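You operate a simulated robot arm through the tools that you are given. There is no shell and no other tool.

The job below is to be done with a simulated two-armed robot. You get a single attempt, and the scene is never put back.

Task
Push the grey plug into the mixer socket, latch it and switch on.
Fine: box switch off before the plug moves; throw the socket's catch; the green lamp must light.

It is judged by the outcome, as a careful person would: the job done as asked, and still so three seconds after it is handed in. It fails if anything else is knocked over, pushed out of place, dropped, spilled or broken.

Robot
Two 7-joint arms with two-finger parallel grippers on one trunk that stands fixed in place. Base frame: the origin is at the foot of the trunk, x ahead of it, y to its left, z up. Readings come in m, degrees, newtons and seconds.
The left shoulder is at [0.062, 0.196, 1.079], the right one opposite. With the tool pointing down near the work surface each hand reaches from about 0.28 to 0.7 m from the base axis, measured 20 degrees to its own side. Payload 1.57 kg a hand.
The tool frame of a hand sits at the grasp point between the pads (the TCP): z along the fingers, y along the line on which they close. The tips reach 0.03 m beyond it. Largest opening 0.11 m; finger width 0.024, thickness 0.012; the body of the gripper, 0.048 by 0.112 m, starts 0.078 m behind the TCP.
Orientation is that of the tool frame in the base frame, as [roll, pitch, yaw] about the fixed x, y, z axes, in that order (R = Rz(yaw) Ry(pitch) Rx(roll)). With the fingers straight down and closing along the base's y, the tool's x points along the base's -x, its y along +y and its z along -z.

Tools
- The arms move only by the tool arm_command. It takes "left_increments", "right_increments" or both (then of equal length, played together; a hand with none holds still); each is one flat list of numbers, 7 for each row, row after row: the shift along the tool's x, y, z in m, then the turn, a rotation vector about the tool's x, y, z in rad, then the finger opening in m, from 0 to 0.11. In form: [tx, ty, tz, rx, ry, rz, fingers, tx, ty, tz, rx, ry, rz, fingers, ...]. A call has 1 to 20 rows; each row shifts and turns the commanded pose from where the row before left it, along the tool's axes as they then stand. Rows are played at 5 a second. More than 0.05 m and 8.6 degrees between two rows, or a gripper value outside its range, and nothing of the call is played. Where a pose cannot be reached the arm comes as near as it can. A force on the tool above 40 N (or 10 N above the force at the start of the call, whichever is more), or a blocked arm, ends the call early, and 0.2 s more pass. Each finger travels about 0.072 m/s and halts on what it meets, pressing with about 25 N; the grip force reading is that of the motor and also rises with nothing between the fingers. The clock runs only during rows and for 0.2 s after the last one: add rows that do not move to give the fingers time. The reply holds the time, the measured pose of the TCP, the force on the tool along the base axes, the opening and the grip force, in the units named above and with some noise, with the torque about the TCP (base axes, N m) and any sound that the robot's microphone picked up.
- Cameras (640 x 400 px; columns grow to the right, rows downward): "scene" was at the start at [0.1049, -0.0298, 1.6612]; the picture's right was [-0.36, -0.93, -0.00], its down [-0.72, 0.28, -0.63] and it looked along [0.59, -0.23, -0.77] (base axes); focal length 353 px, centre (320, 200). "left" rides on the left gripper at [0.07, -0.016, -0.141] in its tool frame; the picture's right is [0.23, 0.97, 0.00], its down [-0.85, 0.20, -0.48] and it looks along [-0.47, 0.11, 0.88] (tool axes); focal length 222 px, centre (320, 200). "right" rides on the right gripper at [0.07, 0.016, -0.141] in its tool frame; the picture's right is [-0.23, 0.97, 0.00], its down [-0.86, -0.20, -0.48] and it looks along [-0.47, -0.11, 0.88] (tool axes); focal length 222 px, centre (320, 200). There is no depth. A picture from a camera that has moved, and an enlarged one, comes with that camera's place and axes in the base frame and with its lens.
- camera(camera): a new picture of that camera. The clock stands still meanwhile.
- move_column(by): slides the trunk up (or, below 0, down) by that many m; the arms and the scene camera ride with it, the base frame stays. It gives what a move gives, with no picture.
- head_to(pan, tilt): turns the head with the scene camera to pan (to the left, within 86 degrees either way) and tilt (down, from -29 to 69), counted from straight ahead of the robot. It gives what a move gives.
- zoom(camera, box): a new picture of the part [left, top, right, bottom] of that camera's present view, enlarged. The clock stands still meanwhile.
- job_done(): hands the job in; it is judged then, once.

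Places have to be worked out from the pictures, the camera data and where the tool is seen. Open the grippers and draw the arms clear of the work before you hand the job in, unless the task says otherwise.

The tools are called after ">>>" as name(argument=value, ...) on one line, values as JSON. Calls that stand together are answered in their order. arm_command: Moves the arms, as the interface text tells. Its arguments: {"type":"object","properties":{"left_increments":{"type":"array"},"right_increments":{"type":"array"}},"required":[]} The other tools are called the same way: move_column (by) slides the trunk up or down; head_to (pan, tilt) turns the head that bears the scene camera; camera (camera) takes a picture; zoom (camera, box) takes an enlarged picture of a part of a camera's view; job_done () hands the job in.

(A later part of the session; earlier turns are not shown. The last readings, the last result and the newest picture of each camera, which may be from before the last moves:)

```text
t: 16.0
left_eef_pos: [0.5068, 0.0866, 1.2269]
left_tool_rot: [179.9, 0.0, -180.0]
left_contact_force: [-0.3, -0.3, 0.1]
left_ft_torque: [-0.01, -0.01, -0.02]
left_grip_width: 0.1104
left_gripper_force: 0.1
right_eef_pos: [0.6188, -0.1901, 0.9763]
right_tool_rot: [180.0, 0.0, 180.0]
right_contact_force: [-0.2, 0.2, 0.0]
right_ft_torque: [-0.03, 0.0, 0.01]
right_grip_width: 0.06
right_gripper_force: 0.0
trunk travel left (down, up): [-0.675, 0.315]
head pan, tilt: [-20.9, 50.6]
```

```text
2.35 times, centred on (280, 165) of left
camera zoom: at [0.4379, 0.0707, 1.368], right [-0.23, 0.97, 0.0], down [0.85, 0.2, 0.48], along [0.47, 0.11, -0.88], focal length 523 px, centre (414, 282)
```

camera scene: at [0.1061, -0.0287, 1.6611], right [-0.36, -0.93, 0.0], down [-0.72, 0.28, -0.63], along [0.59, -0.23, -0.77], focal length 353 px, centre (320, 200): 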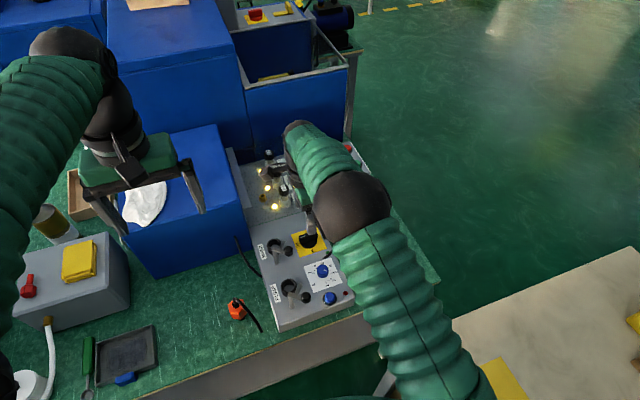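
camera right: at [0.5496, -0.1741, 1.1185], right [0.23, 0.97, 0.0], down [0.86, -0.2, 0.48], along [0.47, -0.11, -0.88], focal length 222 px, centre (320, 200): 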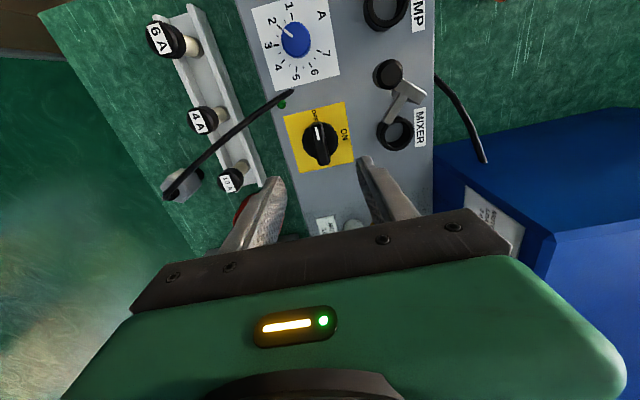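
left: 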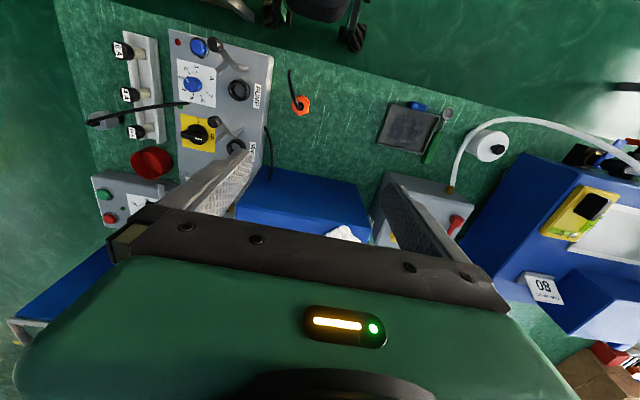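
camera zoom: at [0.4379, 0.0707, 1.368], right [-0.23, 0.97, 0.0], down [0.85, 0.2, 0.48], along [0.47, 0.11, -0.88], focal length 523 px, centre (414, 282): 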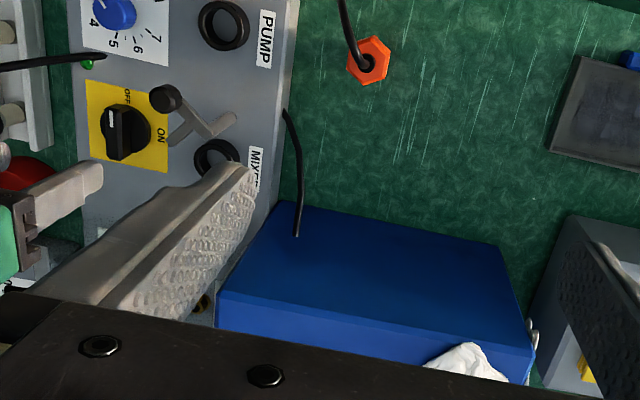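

The blue load cabinet's front face is at x≈0.68 for y>-0.03 and rises to z≈0.99, so the cable should point roughly +y when plugged in. I'll rotate the hand so the fingers close on hex flats away from the cable (about 149°) and hover over the plug to check reach.

>>> arm_command(right_increments=[0, 0, 0, 0, 0, -0.1287, 0.09, 0, 0, 0, 0, 0, -0.1287, 0.09, 0, 0, 0, 0, 0, -0.1287, 0.09, 0, 0, 0, 0, 0, -0.1287, 0.09, 0, 0, 0, 0, 0, -0.1287, 0.09, 0, 0, 0, 0, 0, -0.1287, 0.09, 0, 0, 0, 0, 0, -0.1287, 0.09, 0, 0, 0, 0, 0, -0.1287, 0.09, 0.0223, -0.0169, 0.003, 0, 0, 0, 0.09, 0.0223, -0.0169, 0.003, 0, 0, 0, 0.09, 0.0223, -0.0169, 0.003, 0, 0, 0, 0.09, 0.0223, -0.0169, 0.003, 0, 0, 0, 0.09, 0.0223, -0.0169, 0.003, 0, 0, 0, 0.09, 0.0223, -0.0169, 0.003, 0, 0, 0, 0.09, 0.0223, -0.0169, 0.003, 0, 0, 0, 0.09, 0.0223, -0.0169, 0.003, 0, 0, 0, 0.09, 0, 0, 0, 0, 0, 0, 0.09])

>>> camera(camera="right")

>>> camera(camera="scene")

```text
t: 19.6
left_eef_pos: [0.5081, 0.0863, 1.2267]
left_tool_rot: [179.9, 0.0, -179.9]
left_contact_force: [0.3, -0.3, 0.5]
left_ft_torque: [0.0, 0.01, 0.0]
left_grip_width: 0.1099
left_gripper_force: 0.1
right_eef_pos: [0.644, -0.4155, 0.9509]
right_tool_rot: [180.0, 0.0, -121.0]
right_contact_force: [0.0, -0.1, -0.1]
right_ft_torque: [-0.01, 0.01, 0.02]
right_grip_width: 0.0899
right_gripper_force: 0.0
trunk travel left (down, up): [-0.675, 0.315]
head pan, tilt: [-20.9, 50.6]
```

```text
taken
camera right: at [0.595, -0.467, 1.0919], right [-0.72, 0.7, 0.0], down [0.61, 0.63, 0.48], along [0.33, 0.34, -0.88], focal length 222 px, centre (320, 200)
```

right: 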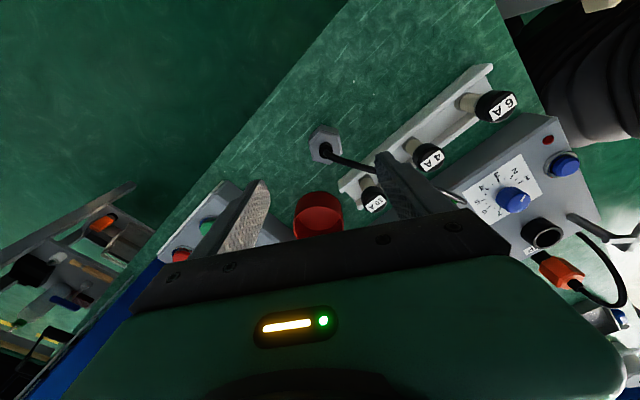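

```text
taken
camera scene: at [0.1062, -0.031, 1.6611], right [-0.36, -0.93, 0.0], down [-0.72, 0.28, -0.63], along [0.59, -0.23, -0.78], focal length 353 px, centre (320, 200)
```

scene: 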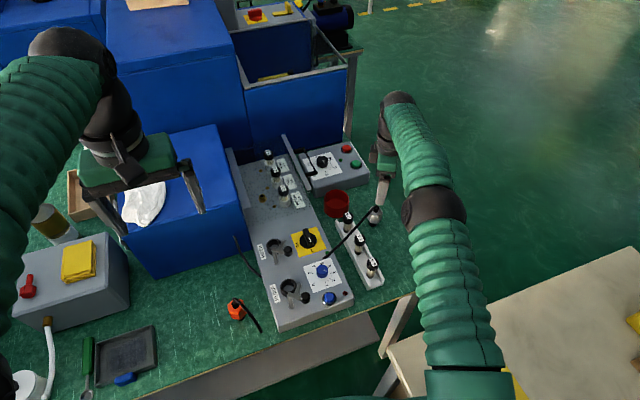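

Reach is fine with the tool vertical. Zooming in to see the hex flats and the cable direction from above.

>>> zoom(camera="right", box=[270, 110, 390, 185])

>>> zoom(camera="right", box=[220, 90, 540, 240])

```text
5.33 times, centred on (330, 148) of right
camera zoom: at [0.595, -0.467, 1.0919], right [-0.72, 0.7, 0.0], down [0.61, 0.63, 0.48], along [0.33, 0.34, -0.88], focal length 1185 px, centre (267, 480)
```

zoom: 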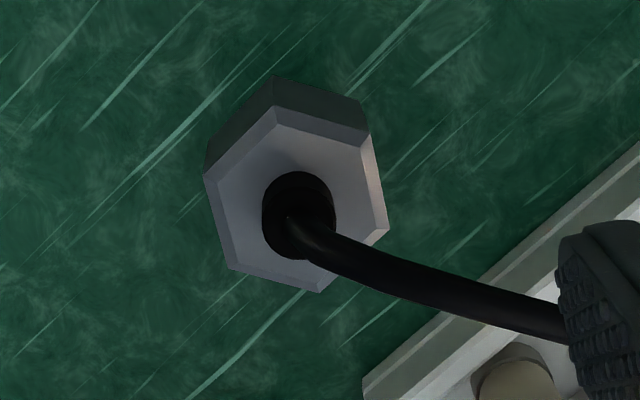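

```text
2.00 times, centred on (380, 165) of right
camera zoom: at [0.595, -0.467, 1.0919], right [-0.72, 0.7, 0.0], down [0.61, 0.63, 0.48], along [0.33, 0.34, -0.88], focal length 444 px, centre (200, 270)
```

zoom: 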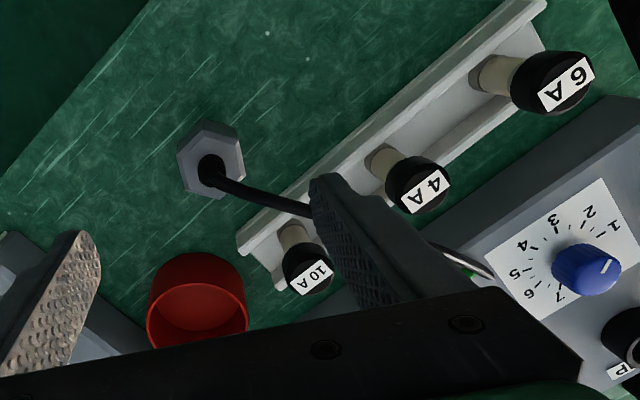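

The hex is now well measured: centre (0.641, -0.4095), flats facing 30°/90°/150°, about 37 mm across, body from z≈0.79 to 0.83; the cable leaves at about 113°. I'll grip on the 150° flats shifted 5 mm away from the cable, and first come down to just above the top.

>>> arm_command(right_increments=[0.0014, 0.0057, 0.015, 0, 0, -0.017, 0.075, 0, 0, 0.02, 0, 0, 0, 0.075, 0, 0, 0.02, 0, 0, 0, 0.075, 0, 0, 0.02, 0, 0, 0, 0.075, 0, 0, 0, 0, 0, 0, 0.075])

>>> camera(camera="right")

>>> zoom(camera="right", box=[240, 110, 400, 210])

```text
t: 20.8
left_eef_pos: [0.5084, 0.0869, 1.2255]
left_tool_rot: [-179.9, 0.0, 180.0]
left_contact_force: [-0.9, -0.3, -0.7]
left_ft_torque: [0.0, -0.01, 0.02]
left_grip_width: 0.1101
left_gripper_force: 0.0
right_eef_pos: [0.6382, -0.4124, 0.8784]
right_tool_rot: [180.0, 0.2, -119.9]
right_contact_force: [0.0, -0.4, 0.7]
right_ft_torque: [0.0, -0.02, 0.01]
right_grip_width: 0.0749
right_gripper_force: 0.0
trunk travel left (down, up): [-0.675, 0.315]
head pan, tilt: [-20.9, 50.6]
```

```text
taken
camera right: at [0.5905, -0.4644, 1.0181], right [-0.73, 0.68, 0.0], down [0.6, 0.64, 0.48], along [0.33, 0.35, -0.88], focal length 222 px, centre (320, 200)
```

right: 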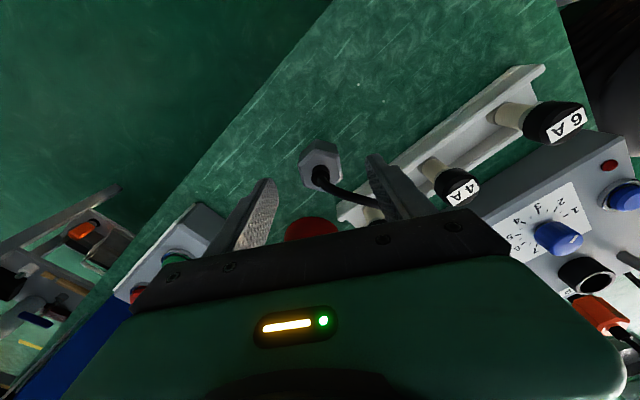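

```text
4.00 times, centred on (320, 160) of right
camera zoom: at [0.5905, -0.4644, 1.0181], right [-0.73, 0.68, 0.0], down [0.6, 0.64, 0.48], along [0.33, 0.35, -0.88], focal length 888 px, centre (320, 360)
```

zoom: 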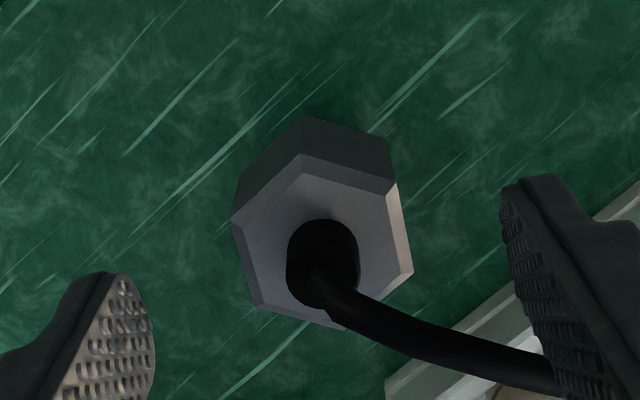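

The fresh measurement agrees within 1 mm (centre 0.6404, -0.4093; hex bottom z≈0.791). I'll go down 51 mm so the tips end about 6 mm above the hex bottom.

>>> arm_command(right_increments=[0.001, 0, 0.013, 0, 0, 0, 0.075, 0, 0, 0.013, 0, 0, 0, 0.075, 0, 0, 0.013, 0, 0, 0, 0.075, 0, 0, 0.012, 0, 0, 0, 0.075, 0, 0, 0, 0, 0, 0, 0.075])

>>> zoom(camera="right", box=[220, 110, 420, 235])

>>> zoom(camera="scene", box=[330, 160, 430, 230])

>>> zoom(camera="left", box=[60, 70, 200, 160])

```text
t: 22.0
left_eef_pos: [0.5078, 0.0864, 1.2266]
left_tool_rot: [180.0, 0.0, 180.0]
left_contact_force: [0.7, 0.1, 0.6]
left_ft_torque: [-0.02, -0.03, -0.01]
left_grip_width: 0.1101
left_gripper_force: 0.0
right_eef_pos: [0.6405, -0.4127, 0.8269]
right_tool_rot: [-180.0, 0.1, -120.0]
right_contact_force: [-0.7, -0.4, -0.2]
right_ft_torque: [0.01, -0.01, 0.03]
right_grip_width: 0.0749
right_gripper_force: 0.1
trunk travel left (down, up): [-0.675, 0.315]
head pan, tilt: [-20.9, 50.6]
```

```text
3.20 times, centred on (320, 172) of right
camera zoom: at [0.5905, -0.4655, 0.968], right [-0.73, 0.68, 0.0], down [0.6, 0.64, 0.48], along [0.33, 0.35, -0.88], focal length 711 px, centre (320, 288)
```

zoom: 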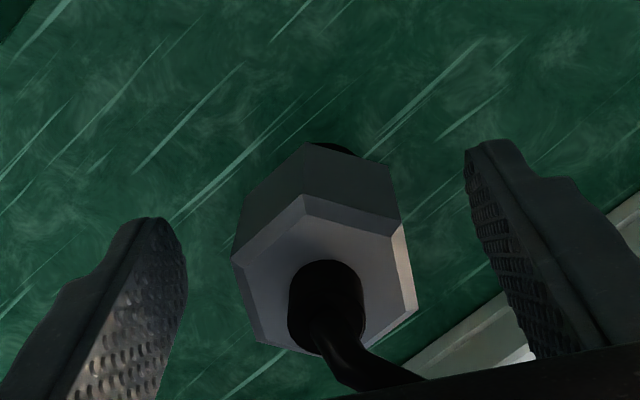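

```text
5.71 times, centred on (380, 195) of scene
camera zoom: at [0.106, -0.0304, 1.6611], right [-0.36, -0.93, 0.0], down [-0.72, 0.28, -0.63], along [0.59, -0.23, -0.78], focal length 2015 px, centre (-23, 229)
```

zoom: 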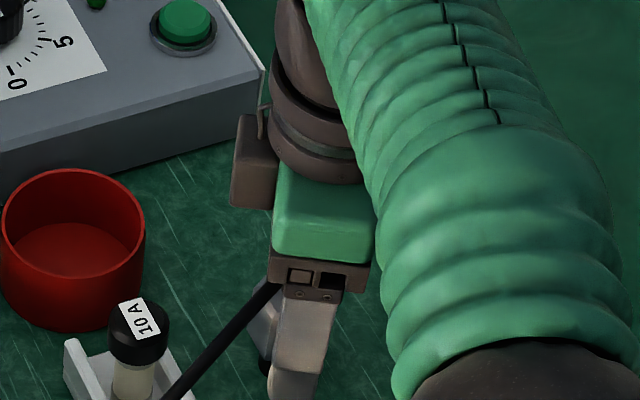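

```text
4.44 times, centred on (130, 115) of left
camera zoom: at [0.4382, 0.0696, 1.368], right [-0.23, 0.97, 0.0], down [0.85, 0.2, 0.48], along [0.47, 0.11, -0.88], focal length 987 px, centre (1164, 578)
```

zoom: 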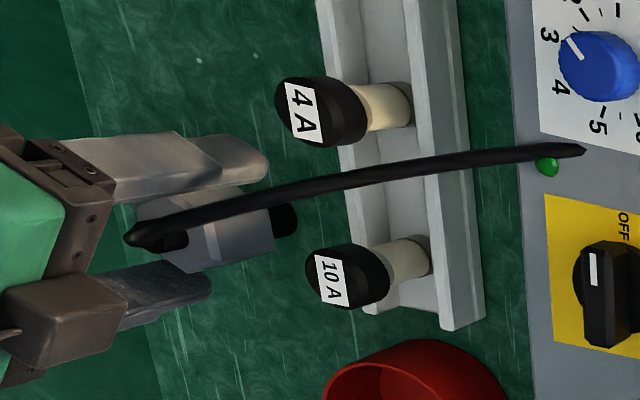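

The plug sits between the pads, cable clear to one side. Closing gradually.

>>> arm_command(right_increments=[0, 0, 0, 0, 0, 0, 0.055, 0, 0, 0, 0, 0, 0, 0.046, 0, 0, 0, 0, 0, 0, 0.042, 0, 0, 0, 0, 0, 0, 0.042])

>>> zoom(camera="right", box=[220, 110, 420, 235])

>>> zoom(camera="left", box=[80, 85, 160, 145])

```text
t: 23.0
left_eef_pos: [0.509, 0.0871, 1.2257]
left_tool_rot: [179.9, 0.0, -179.9]
left_contact_force: [-1.1, -0.5, 0.3]
left_ft_torque: [0.0, -0.02, 0.0]
left_grip_width: 0.1101
left_gripper_force: 0.1
right_eef_pos: [0.6392, -0.4125, 0.8271]
right_tool_rot: [-180.0, 0.1, -120.0]
right_contact_force: [1.0, 0.2, 0.4]
right_ft_torque: [-0.01, 0.01, -0.01]
right_grip_width: 0.0417
right_gripper_force: 0.1
trunk travel left (down, up): [-0.675, 0.315]
head pan, tilt: [-20.9, 50.6]
```

```text
3.20 times, centred on (320, 172) of right
camera zoom: at [0.5906, -0.4656, 0.9679], right [-0.73, 0.68, 0.0], down [0.6, 0.64, 0.48], along [0.33, 0.35, -0.88], focal length 711 px, centre (320, 288)
```

zoom: 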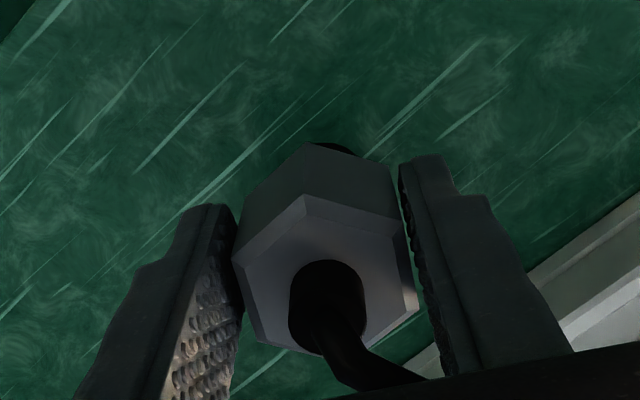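

```text
6.67 times, centred on (120, 115) of left
camera zoom: at [0.4386, 0.0695, 1.3678], right [-0.23, 0.97, 0.0], down [0.86, 0.2, 0.48], along [0.47, 0.11, -0.88], focal length 1481 px, centre (1653, 767)
```

zoom: 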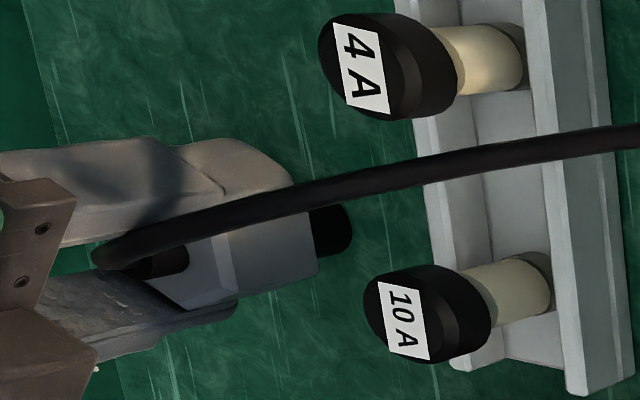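

Both pads are parallel to the flats with a few millimetres left and no contact on the cable. Closing fully.

>>> arm_command(right_increments=[0, 0, 0, 0, 0, 0, 0.03, 0, 0, 0, 0, 0, 0, 0.0, 0, 0, 0, 0, 0, 0, 0.0, 0, 0, 0, 0, 0, 0, 0.0])

>>> zoom(camera="right", box=[220, 110, 420, 235])

>>> zoom(camera="left", box=[80, 85, 160, 145])

```text
t: 24.0
left_eef_pos: [0.5077, 0.0864, 1.2266]
left_tool_rot: [179.9, 0.0, 180.0]
left_contact_force: [-0.1, -0.2, -0.7]
left_ft_torque: [0.0, -0.02, 0.0]
left_grip_width: 0.11
left_gripper_force: 0.0
right_eef_pos: [0.6392, -0.4132, 0.8262]
right_tool_rot: [179.9, 0.0, -120.0]
right_contact_force: [0.0, 0.6, 0.3]
right_ft_torque: [0.0, -0.01, -0.02]
right_grip_width: 0.0372
right_gripper_force: 25.3
trunk travel left (down, up): [-0.675, 0.315]
head pan, tilt: [-20.9, 50.6]
```

```text
3.20 times, centred on (320, 172) of right
camera zoom: at [0.5905, -0.4656, 0.9679], right [-0.73, 0.68, 0.0], down [0.6, 0.64, 0.48], along [0.33, 0.35, -0.88], focal length 711 px, centre (320, 288)
```

zoom: 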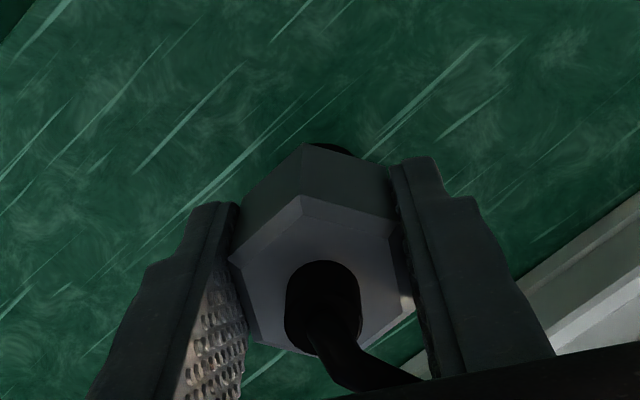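

```text
6.67 times, centred on (120, 115) of left
camera zoom: at [0.4385, 0.0695, 1.3678], right [-0.23, 0.97, 0.0], down [0.86, 0.2, 0.48], along [0.47, 0.11, -0.88], focal length 1481 px, centre (1653, 767)
```

zoom: 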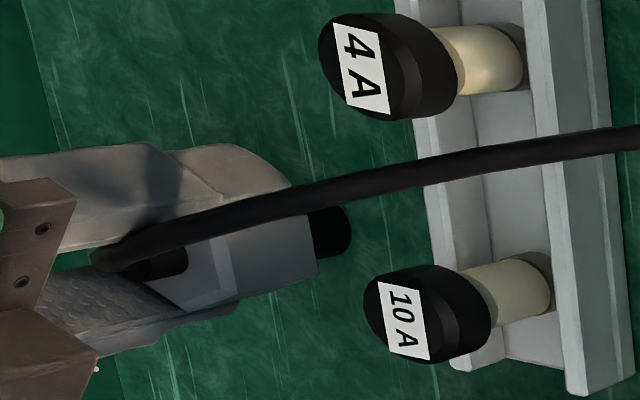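

Gripped squarely on the flats (37.2 mm). I'll lift 40 mm first and see how the cable behaves.

>>> arm_command(right_increments=[0, 0, -0.01, 0, 0, 0, 0.0, 0, 0, -0.015, 0, 0, 0, 0.0, 0, 0, -0.015, 0, 0, 0, 0.0, 0, 0, 0, 0, 0, 0, 0.0])

>>> zoom(camera="left", box=[60, 60, 220, 160])

>>> zoom(camera="right", box=[220, 110, 420, 235])

>>> zoom(camera="scene", box=[280, 160, 420, 260])

```text
t: 25.0
left_eef_pos: [0.5088, 0.0865, 1.2273]
left_tool_rot: [180.0, 0.0, -180.0]
left_contact_force: [0.7, 0.2, 0.1]
left_ft_torque: [0.0, -0.05, 0.01]
left_grip_width: 0.1103
left_gripper_force: 0.1
right_eef_pos: [0.6385, -0.415, 0.8661]
right_tool_rot: [-180.0, 0.1, -120.0]
right_contact_force: [0.6, 0.4, -0.6]
right_ft_torque: [0.01, -0.03, 0.02]
right_grip_width: 0.0375
right_gripper_force: 25.0
trunk travel left (down, up): [-0.675, 0.315]
head pan, tilt: [-20.9, 50.6]
```

```text
4.00 times, centred on (140, 110) of left
camera zoom: at [0.4387, 0.0694, 1.3678], right [-0.23, 0.97, 0.0], down [0.86, 0.2, 0.48], along [0.47, 0.11, -0.88], focal length 888 px, centre (1040, 560)
```

zoom: 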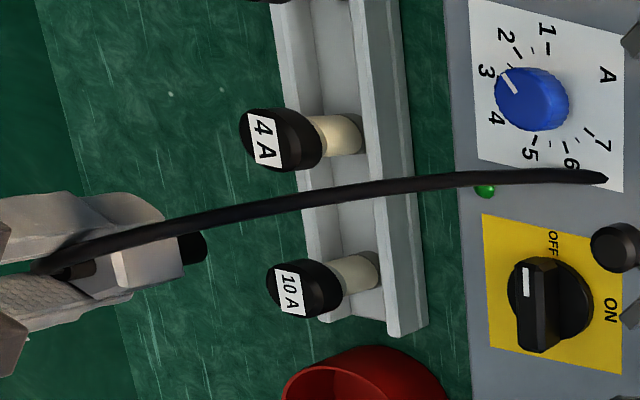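

```text
3.20 times, centred on (320, 172) of right
camera zoom: at [0.5899, -0.4665, 1.0066], right [-0.73, 0.68, 0.0], down [0.6, 0.64, 0.48], along [0.33, 0.35, -0.88], focal length 711 px, centre (320, 288)
```

zoom: 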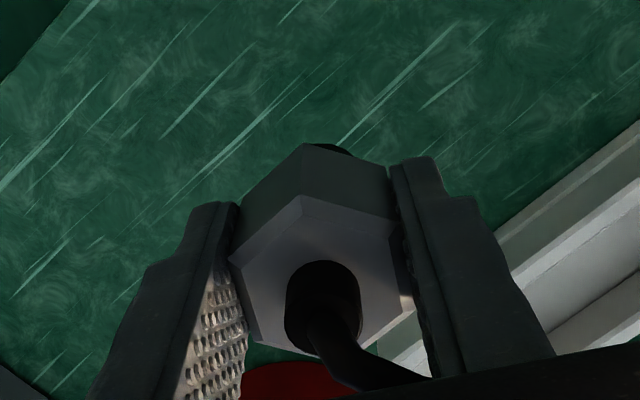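

```text
4.00 times, centred on (350, 210) of scene
camera zoom: at [0.1065, -0.0306, 1.661], right [-0.36, -0.93, 0.0], down [-0.72, 0.28, -0.63], along [0.59, -0.23, -0.78], focal length 1411 px, centre (200, 160)
```

zoom: 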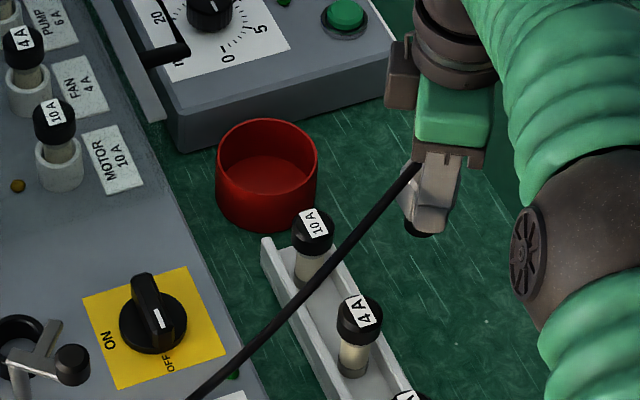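

The plug came up cleanly with the hand. The cable end looks different now, so I'll check it before moving on.

>>> zoom(camera="left", box=[170, 80, 230, 120])

>>> arm_command(right_increments=[0, 0, -0.02, 0, 0, 0, 0.0, 0, 0, -0.02, 0, 0, 0, 0.0, 0, 0, -0.02, 0, 0, 0, 0.0, 0, 0, -0.02, 0, 0, 0, 0.0, 0, 0, 0, 0, 0, 0, 0.0])

>>> zoom(camera="left", box=[60, 60, 300, 210])

>>> zoom(camera="scene", box=[240, 140, 440, 265])

```text
10.00 times, centred on (200, 100) of left
camera zoom: at [0.4387, 0.0694, 1.3678], right [-0.23, 0.97, 0.0], down [0.86, 0.2, 0.48], along [0.47, 0.11, -0.88], focal length 2221 px, centre (1520, 1200)
```

zoom: 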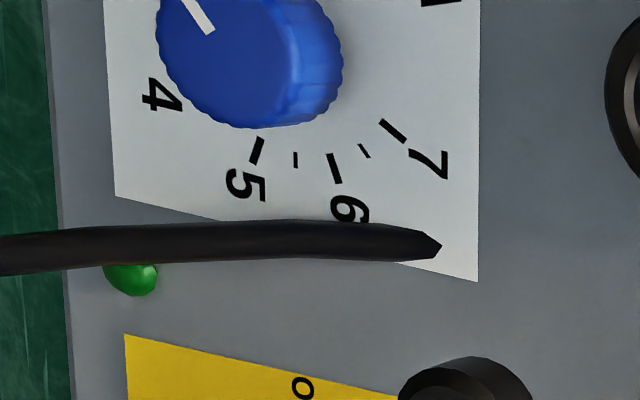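

```text
t: 26.2
left_eef_pos: [0.5081, 0.0857, 1.2262]
left_tool_rot: [180.0, 0.0, 180.0]
left_contact_force: [0.1, 0.2, 0.3]
left_ft_torque: [0.04, 0.02, 0.01]
left_grip_width: 0.1102
left_gripper_force: 0.0
right_eef_pos: [0.639, -0.4137, 0.9467]
right_tool_rot: [179.9, 0.1, -120.0]
right_contact_force: [-1.3, -0.1, -0.7]
right_ft_torque: [-0.01, 0.0, 0.01]
right_grip_width: 0.0374
right_gripper_force: 25.0
trunk travel left (down, up): [-0.675, 0.315]
head pan, tilt: [-20.9, 50.6]
```

```text
2.67 times, centred on (180, 135) of left
camera zoom: at [0.4388, 0.0694, 1.3677], right [-0.23, 0.97, 0.0], down [0.86, 0.2, 0.48], along [0.47, 0.11, -0.88], focal length 592 px, centre (693, 373)
```

zoom: 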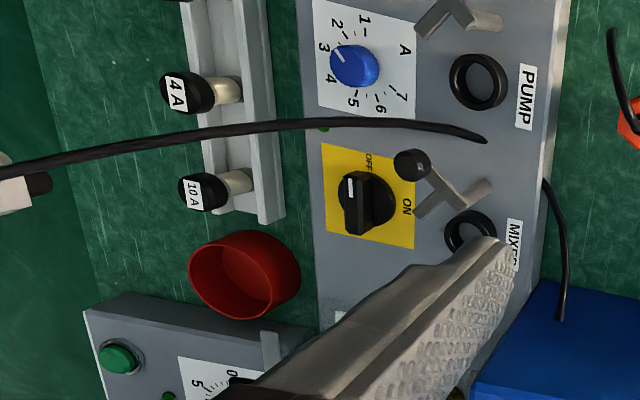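

```text
3.20 times, centred on (340, 202) of scene
camera zoom: at [0.1066, -0.0305, 1.661], right [-0.36, -0.93, 0.0], down [-0.72, 0.28, -0.63], along [0.59, -0.23, -0.78], focal length 1129 px, centre (256, 192)
```

zoom: 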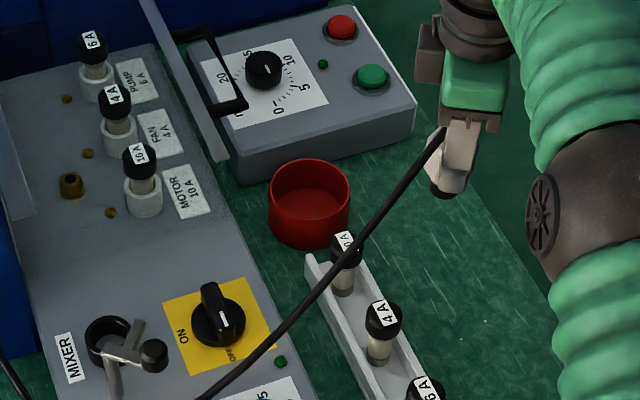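

The cable only droops freely and needs no special care beyond a clear side, and the yellow panel lamps have gone out with the switch off. To watch the insertion I'll bring the left hand lower with its fingers closed as a side camera, well short of the box.

>>> arm_command(left_increments=[0.0038, -0.0021, 0.0245, 0, 0, 0, 0.0, 0.0038, -0.0021, 0.0245, 0, 0, 0, 0.0, 0.0038, -0.0021, 0.0245, 0, 0, 0, 0.0, 0.0038, -0.0021, 0.0245, 0, 0, 0, 0.0, 0.0038, -0.0021, 0.0245, 0, 0, 0, 0.0, 0.0038, -0.0021, 0.0245, 0, 0, 0, 0.0, 0.0038, -0.0021, 0.0245, 0, 0, 0, 0.0, 0.0038, -0.0021, 0.0245, 0, 0, 0, 0.0, 0.0038, -0.0021, 0.0245, 0, 0, 0, 0.0])

>>> camera(camera="left")

>>> zoom(camera="left", box=[160, 120, 320, 220])

```text
t: 28.2
left_eef_pos: [0.4726, 0.0679, 1.0018]
left_tool_rot: [179.9, 0.0, -180.0]
left_contact_force: [0.2, 0.6, -1.1]
left_ft_torque: [0.04, -0.02, -0.01]
left_grip_width: 0.0001
left_gripper_force: 21.3
right_eef_pos: [0.6399, -0.4151, 0.9452]
right_tool_rot: [179.8, 0.0, -120.0]
right_contact_force: [-0.5, 0.0, 0.0]
right_ft_torque: [-0.01, 0.01, -0.01]
right_grip_width: 0.0374
right_gripper_force: 24.9
trunk travel left (down, up): [-0.675, 0.315]
head pan, tilt: [-20.9, 50.6]
```

```text
taken
camera left: at [0.4044, 0.0507, 1.1433], right [-0.23, 0.97, 0.0], down [0.86, 0.2, 0.48], along [0.47, 0.11, -0.88], focal length 222 px, centre (320, 200)
```

left: 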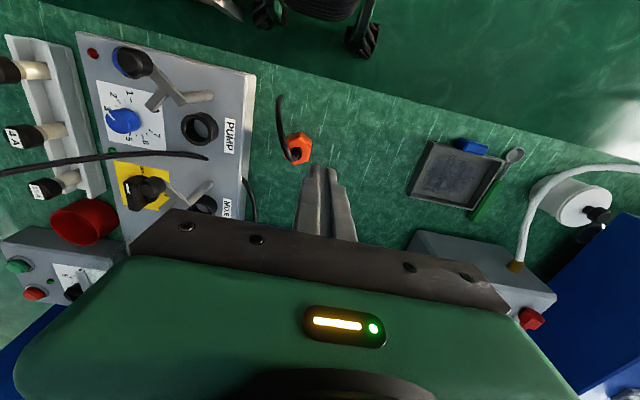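

```text
4.00 times, centred on (240, 170) of left
camera zoom: at [0.4044, 0.0507, 1.1433], right [-0.23, 0.97, 0.0], down [0.86, 0.2, 0.48], along [0.47, 0.11, -0.88], focal length 888 px, centre (640, 320)
```

zoom: 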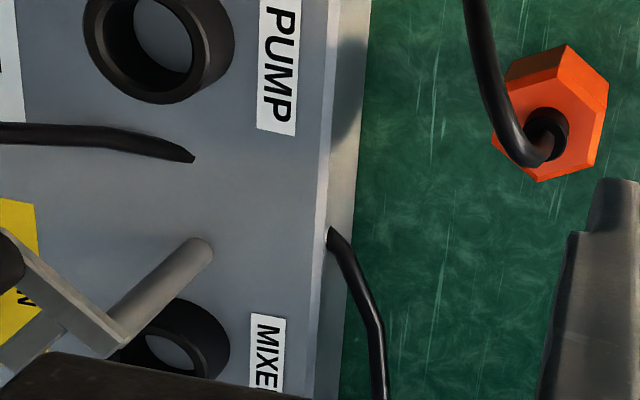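

The socket is just at the edge of the palm in this view; I'll shift the left hand 8 cm forward and 2 cm left for a clean side view.

>>> arm_command(left_increments=[-0.02, 0.005, 0, 0, 0, 0, 0.0, -0.02, 0.005, 0, 0, 0, 0, 0.0, -0.02, 0.005, 0, 0, 0, 0, 0.0, -0.02, 0.005, 0, 0, 0, 0, 0.0])

>>> camera(camera="left")

>>> zoom(camera="left", box=[110, 100, 270, 200])

```text
t: 29.2
left_eef_pos: [0.5559, 0.0863, 1.0035]
left_tool_rot: [179.9, -0.1, -180.0]
left_contact_force: [0.1, 0.4, -0.2]
left_ft_torque: [-0.02, -0.01, 0.0]
left_grip_width: 0.0
left_gripper_force: 21.2
right_eef_pos: [0.6395, -0.4148, 0.9453]
right_tool_rot: [179.9, 0.0, -120.1]
right_contact_force: [-0.2, -0.4, -1.0]
right_ft_torque: [-0.03, 0.01, 0.02]
right_grip_width: 0.0376
right_gripper_force: 24.7
trunk travel left (down, up): [-0.675, 0.315]
head pan, tilt: [-20.9, 50.6]
```

```text
taken
camera left: at [0.4856, 0.0702, 1.145], right [-0.23, 0.97, 0.0], down [0.86, 0.2, 0.48], along [0.46, 0.11, -0.88], focal length 222 px, centre (320, 200)
```

left: 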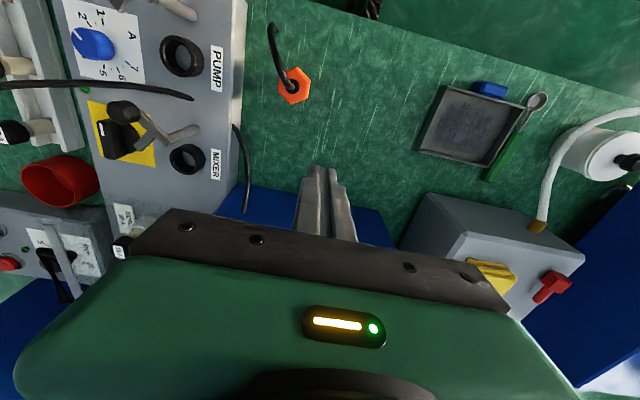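

```text
4.00 times, centred on (190, 150) of left
camera zoom: at [0.4856, 0.0702, 1.145], right [-0.23, 0.97, 0.0], down [0.86, 0.2, 0.48], along [0.46, 0.11, -0.88], focal length 888 px, centre (840, 400)
```

zoom: 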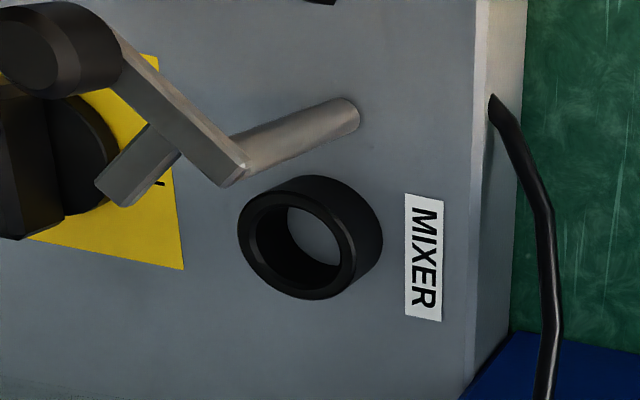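

That's a fine view: the ring top is at about (0.630, -0.095, 0.84). Now the right hand: rise 3 cm more, turn 30° clockwise so the fingers will clear the catch, and carry the plug over to the socket.

>>> arm_command(right_increments=[0, 0, -0.015, 0, 0, 0, 0.0, 0, 0, -0.015, 0, 0, 0, 0.0, 0, 0, 0, 0, 0, 0.1309, 0.0, 0, 0, 0, 0, 0, 0.1309, 0.0, 0, 0, 0, 0, 0, 0.1309, 0.0, 0, 0, 0, 0, 0, 0.1309, 0.0, -0.0123, 0.02345, 0, 0, 0, 0, 0.0, -0.0123, 0.02345, 0, 0, 0, 0, 0.0, -0.0123, 0.02345, 0, 0, 0, 0, 0.0, -0.0123, 0.02345, 0, 0, 0, 0, 0.0, -0.0123, 0.02345, 0, 0, 0, 0, 0.0, -0.0123, 0.02345, 0, 0, 0, 0, 0.0, -0.0123, 0.02345, 0, 0, 0, 0, 0.0, -0.0123, 0.02345, 0, 0, 0, 0, 0.0, -0.0123, 0.02345, 0, 0, 0, 0, 0.0])

>>> camera(camera="left")

>>> camera(camera="scene")

```text
t: 32.4
left_eef_pos: [0.5538, 0.088, 1.0046]
left_tool_rot: [180.0, -0.1, 179.9]
left_contact_force: [-0.3, 0.6, -0.4]
left_ft_torque: [-0.02, -0.02, -0.01]
left_grip_width: 0.0
left_gripper_force: 21.1
right_eef_pos: [0.6291, -0.1734, 0.9768]
right_tool_rot: [-179.9, 0.0, -150.1]
right_contact_force: [0.0, 0.6, -1.5]
right_ft_torque: [-0.03, 0.0, -0.01]
right_grip_width: 0.0374
right_gripper_force: 25.0
trunk travel left (down, up): [-0.675, 0.315]
head pan, tilt: [-20.9, 50.6]
```

```text
taken
camera left: at [0.4842, 0.0719, 1.1457], right [-0.23, 0.97, 0.0], down [0.85, 0.2, 0.48], along [0.47, 0.11, -0.88], focal length 222 px, centre (320, 200)
```

left: 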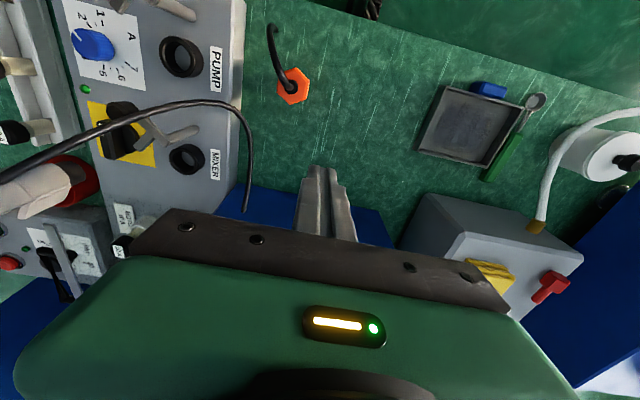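

```text
taken
camera scene: at [0.1064, -0.0274, 1.6611], right [-0.36, -0.93, 0.0], down [-0.72, 0.28, -0.63], along [0.59, -0.23, -0.77], focal length 353 px, centre (320, 200)
```

scene: 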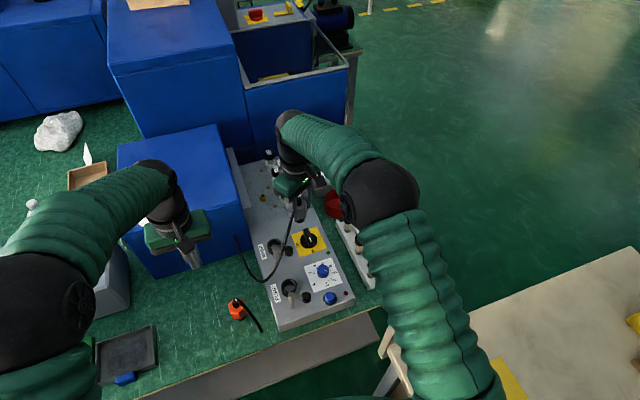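

The cable turns out to run from the plug to the blue load cabinet, and simply drapes as I come closer. I'll finish the translation over the socket, still 14 cm above it.

>>> arm_command(right_increments=[-0.012, 0.0225, 0, 0, 0, 0, 0.0, -0.012, 0.0225, 0, 0, 0, 0, 0.0, -0.012, 0.0225, 0, 0, 0, 0, 0.0, 0, 0, 0, 0, 0, 0, 0.0])

>>> camera(camera="left")

>>> zoom(camera="left", box=[90, 80, 290, 205])

>>> camera(camera="right")

>>> zoom(camera="scene", box=[210, 170, 350, 270])

```text
t: 33.4
left_eef_pos: [0.5535, 0.0883, 1.0037]
left_tool_rot: [179.9, -0.1, -179.9]
left_contact_force: [0.5, -0.2, 0.4]
left_ft_torque: [0.01, 0.02, -0.01]
left_grip_width: 0.0
left_gripper_force: 21.6
right_eef_pos: [0.6245, -0.0965, 0.9766]
right_tool_rot: [-180.0, 0.0, -150.0]
right_contact_force: [0.2, 0.1, -0.4]
right_ft_torque: [-0.03, 0.02, 0.02]
right_grip_width: 0.0375
right_gripper_force: 25.2
trunk travel left (down, up): [-0.675, 0.315]
head pan, tilt: [-20.9, 50.6]
```

```text
taken
camera left: at [0.4846, 0.0712, 1.1456], right [-0.23, 0.97, 0.0], down [0.86, 0.2, 0.48], along [0.47, 0.11, -0.88], focal length 222 px, centre (320, 200)
```

left: 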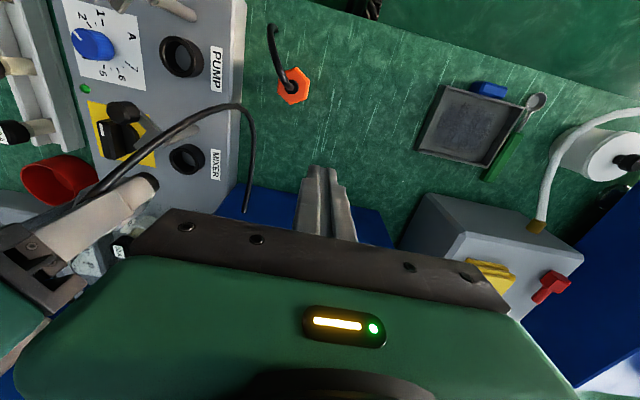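

```text
3.20 times, centred on (190, 142) of left
camera zoom: at [0.4846, 0.0712, 1.1456], right [-0.23, 0.97, 0.0], down [0.86, 0.2, 0.48], along [0.47, 0.11, -0.88], focal length 711 px, centre (736, 384)
```

zoom: 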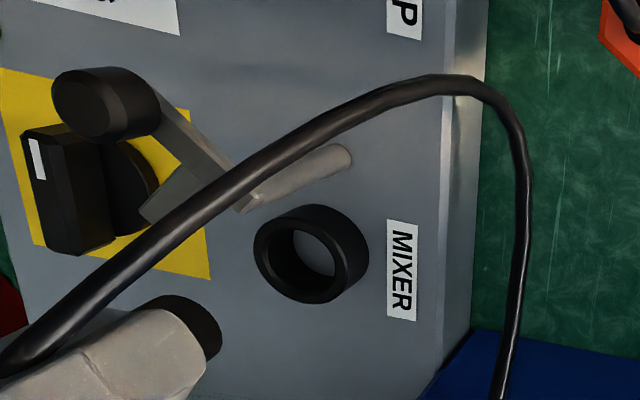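

```text
taken
camera right: at [0.5572, -0.1169, 1.1169], right [-0.29, 0.96, 0.0], down [0.84, 0.25, 0.48], along [0.46, 0.14, -0.88], focal length 222 px, centre (320, 200)
```

right: 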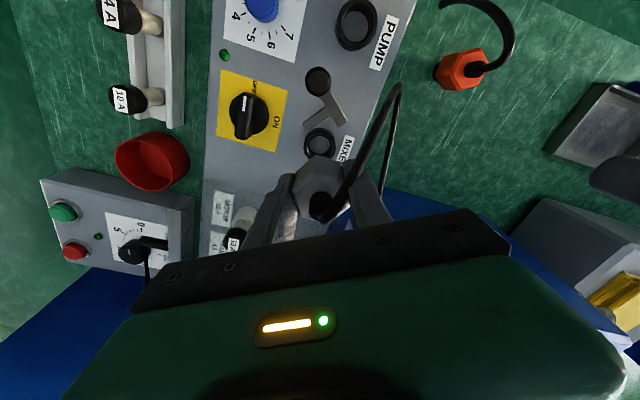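

```text
4.00 times, centred on (280, 220) of scene
camera zoom: at [0.1069, -0.0284, 1.661], right [-0.36, -0.93, 0.0], down [-0.72, 0.28, -0.63], along [0.59, -0.23, -0.78], focal length 1411 px, centre (480, 120)
```

zoom: 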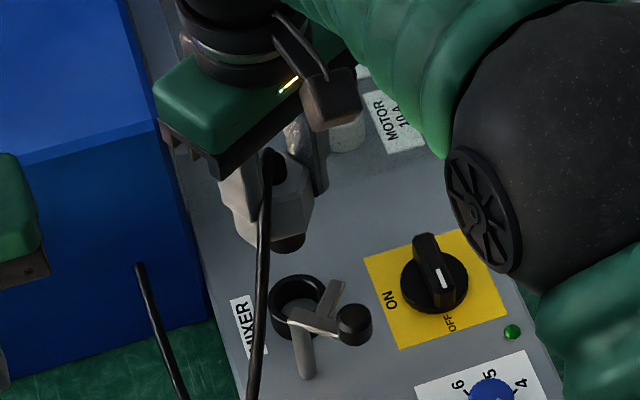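

The plug is right over the ring. I'll lower until the nose is about a centimetre above the ring and re-check the alignment from the side.

>>> arm_command(right_increments=[0, 0, 0.0165, 0, 0, 0, 0.0, 0, 0, 0.0165, 0, 0, 0, 0.0, 0, 0, 0.0165, 0, 0, 0, 0.0, 0, 0, 0.0165, 0, 0, 0, 0.0, 0, 0, 0, 0, 0, 0, 0.0])

>>> zoom(camera="left", box=[110, 90, 270, 190])

>>> zoom(camera="right", box=[240, 100, 400, 220])

>>> zoom(camera="scene", box=[240, 200, 320, 260])

```text
t: 34.6
left_eef_pos: [0.5524, 0.0879, 1.0047]
left_tool_rot: [180.0, 0.1, 180.0]
left_contact_force: [-1.1, -0.2, -0.4]
left_ft_torque: [-0.01, 0.01, -0.02]
left_grip_width: 0.0
left_gripper_force: 21.2
right_eef_pos: [0.6277, -0.0977, 0.9116]
right_tool_rot: [-180.0, 0.1, -150.0]
right_contact_force: [0.2, -0.7, -0.3]
right_ft_torque: [0.0, 0.0, -0.01]
right_grip_width: 0.0377
right_gripper_force: 24.4
trunk travel left (down, up): [-0.675, 0.315]
head pan, tilt: [-20.9, 50.6]
```

```text
4.00 times, centred on (190, 140) of left
camera zoom: at [0.4843, 0.0712, 1.1457], right [-0.23, 0.97, 0.0], down [0.86, 0.2, 0.48], along [0.47, 0.11, -0.88], focal length 888 px, centre (840, 440)
```

zoom: 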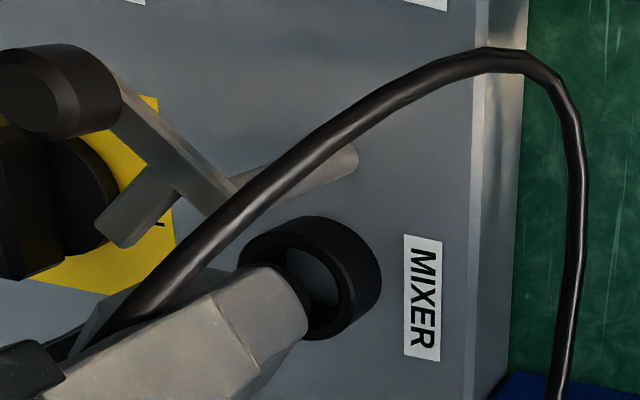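

```text
3.33 times, centred on (320, 160) of right
camera zoom: at [0.5585, -0.1187, 1.0524], right [-0.29, 0.96, 0.0], down [0.84, 0.25, 0.48], along [0.46, 0.14, -0.88], focal length 740 px, centre (320, 333)
```

zoom: 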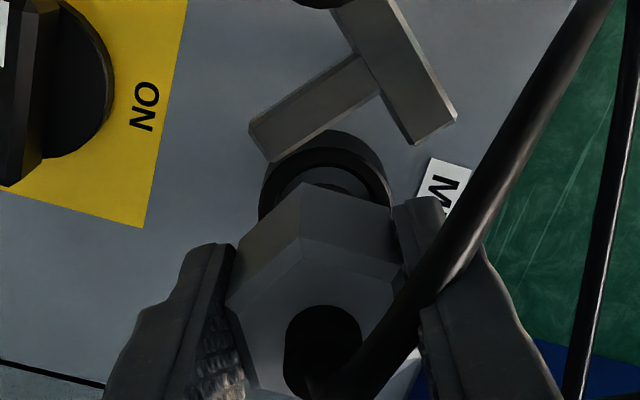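

```text
6.67 times, centred on (280, 230) of scene
camera zoom: at [0.1066, -0.0284, 1.6611], right [-0.36, -0.93, 0.0], down [-0.72, 0.28, -0.63], along [0.59, -0.23, -0.78], focal length 2351 px, centre (587, 0)
```

zoom: 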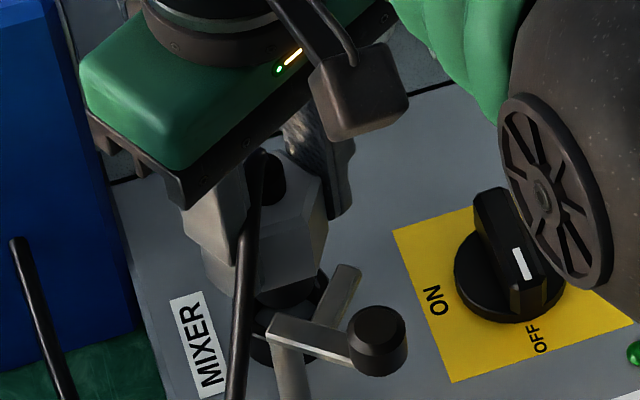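

Laterally the plug lines up with the ring within about a millimetre in the right view, and the side view prediction agrees. I'll lower in 3 mm steps and watch the force.

>>> arm_command(right_increments=[0, 0, 0.004, 0, 0, 0, 0.0, 0, 0, 0.004, 0, 0, 0, 0.0, 0, 0, 0.003, 0, 0, 0, 0.0, 0, 0, 0.003, 0, 0, 0, 0.0, 0, 0, 0.003, 0, 0, 0, 0.0])

>>> zoom(camera="left", box=[110, 90, 270, 190])

>>> zoom(camera="scene", box=[250, 215, 310, 260])

```text
t: 35.8
left_eef_pos: [0.5531, 0.0871, 1.0039]
left_tool_rot: [179.9, 0.0, -179.9]
left_contact_force: [0.2, 0.7, -0.3]
left_ft_torque: [0.0, -0.03, 0.01]
left_grip_width: 0.0
left_gripper_force: 21.6
right_eef_pos: [0.6275, -0.0976, 0.8948]
right_tool_rot: [180.0, -0.1, -150.0]
right_contact_force: [0.1, 0.2, -1.7]
right_ft_torque: [-0.01, 0.04, -0.03]
right_grip_width: 0.0376
right_gripper_force: 24.5
trunk travel left (down, up): [-0.675, 0.315]
head pan, tilt: [-20.9, 50.6]
```

```text
4.00 times, centred on (190, 140) of left
camera zoom: at [0.4845, 0.0712, 1.1456], right [-0.23, 0.97, 0.0], down [0.86, 0.2, 0.48], along [0.47, 0.11, -0.88], focal length 888 px, centre (840, 440)
```

zoom: 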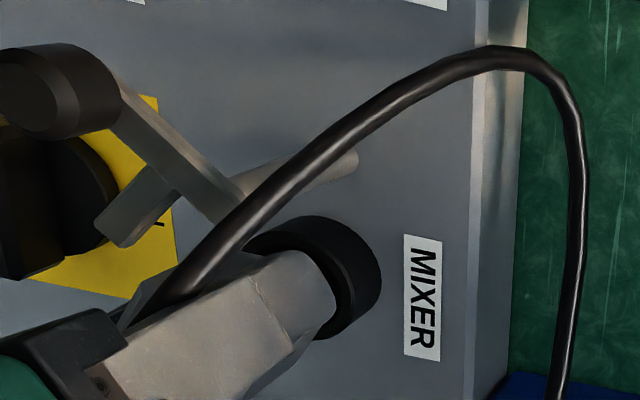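

```text
8.89 times, centred on (280, 238) of scene
camera zoom: at [0.1069, -0.0285, 1.661], right [-0.36, -0.93, 0.0], down [-0.72, 0.28, -0.63], along [0.59, -0.23, -0.78], focal length 3135 px, centre (676, -133)
```

zoom: 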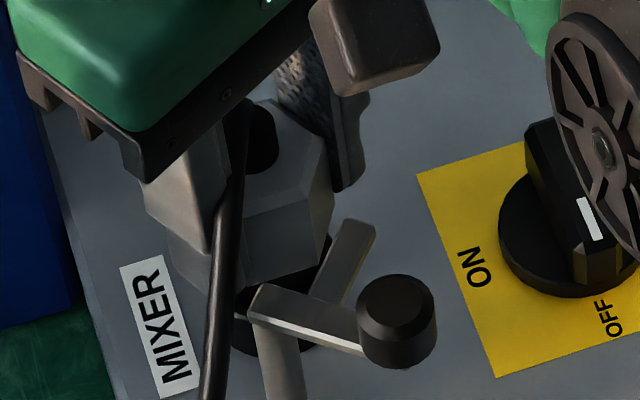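

No contact yet, with the nose about at the ring's mouth. Continuing down in small steps.

>>> arm_command(right_increments=[0, 0, 0.003, 0, 0, 0, 0.0, 0, 0, 0.003, 0, 0, 0, 0.0, 0, 0, 0.003, 0, 0, 0, 0.0, 0, 0, 0, 0, 0, 0, 0.0])

>>> zoom(camera="left", box=[110, 90, 270, 190])

```text
t: 36.8
left_eef_pos: [0.5524, 0.088, 1.0044]
left_tool_rot: [180.0, 0.0, 179.9]
left_contact_force: [0.3, -0.7, -0.2]
left_ft_torque: [-0.01, 0.01, -0.03]
left_grip_width: 0.0
left_gripper_force: 21.6
right_eef_pos: [0.6277, -0.0978, 0.8869]
right_tool_rot: [179.9, 0.0, -149.9]
right_contact_force: [0.0, -0.2, -0.7]
right_ft_torque: [0.03, -0.03, -0.01]
right_grip_width: 0.0375
right_gripper_force: 24.4
trunk travel left (down, up): [-0.675, 0.315]
head pan, tilt: [-20.9, 50.6]
```

```text
4.00 times, centred on (190, 140) of left
camera zoom: at [0.4845, 0.0712, 1.1456], right [-0.23, 0.97, 0.0], down [0.86, 0.2, 0.48], along [0.47, 0.11, -0.88], focal length 888 px, centre (840, 440)
```

zoom: 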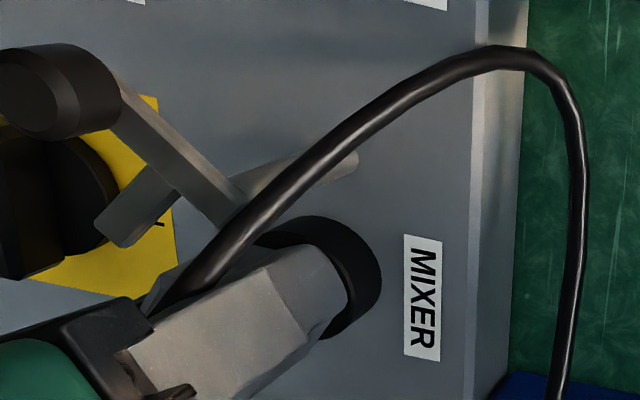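

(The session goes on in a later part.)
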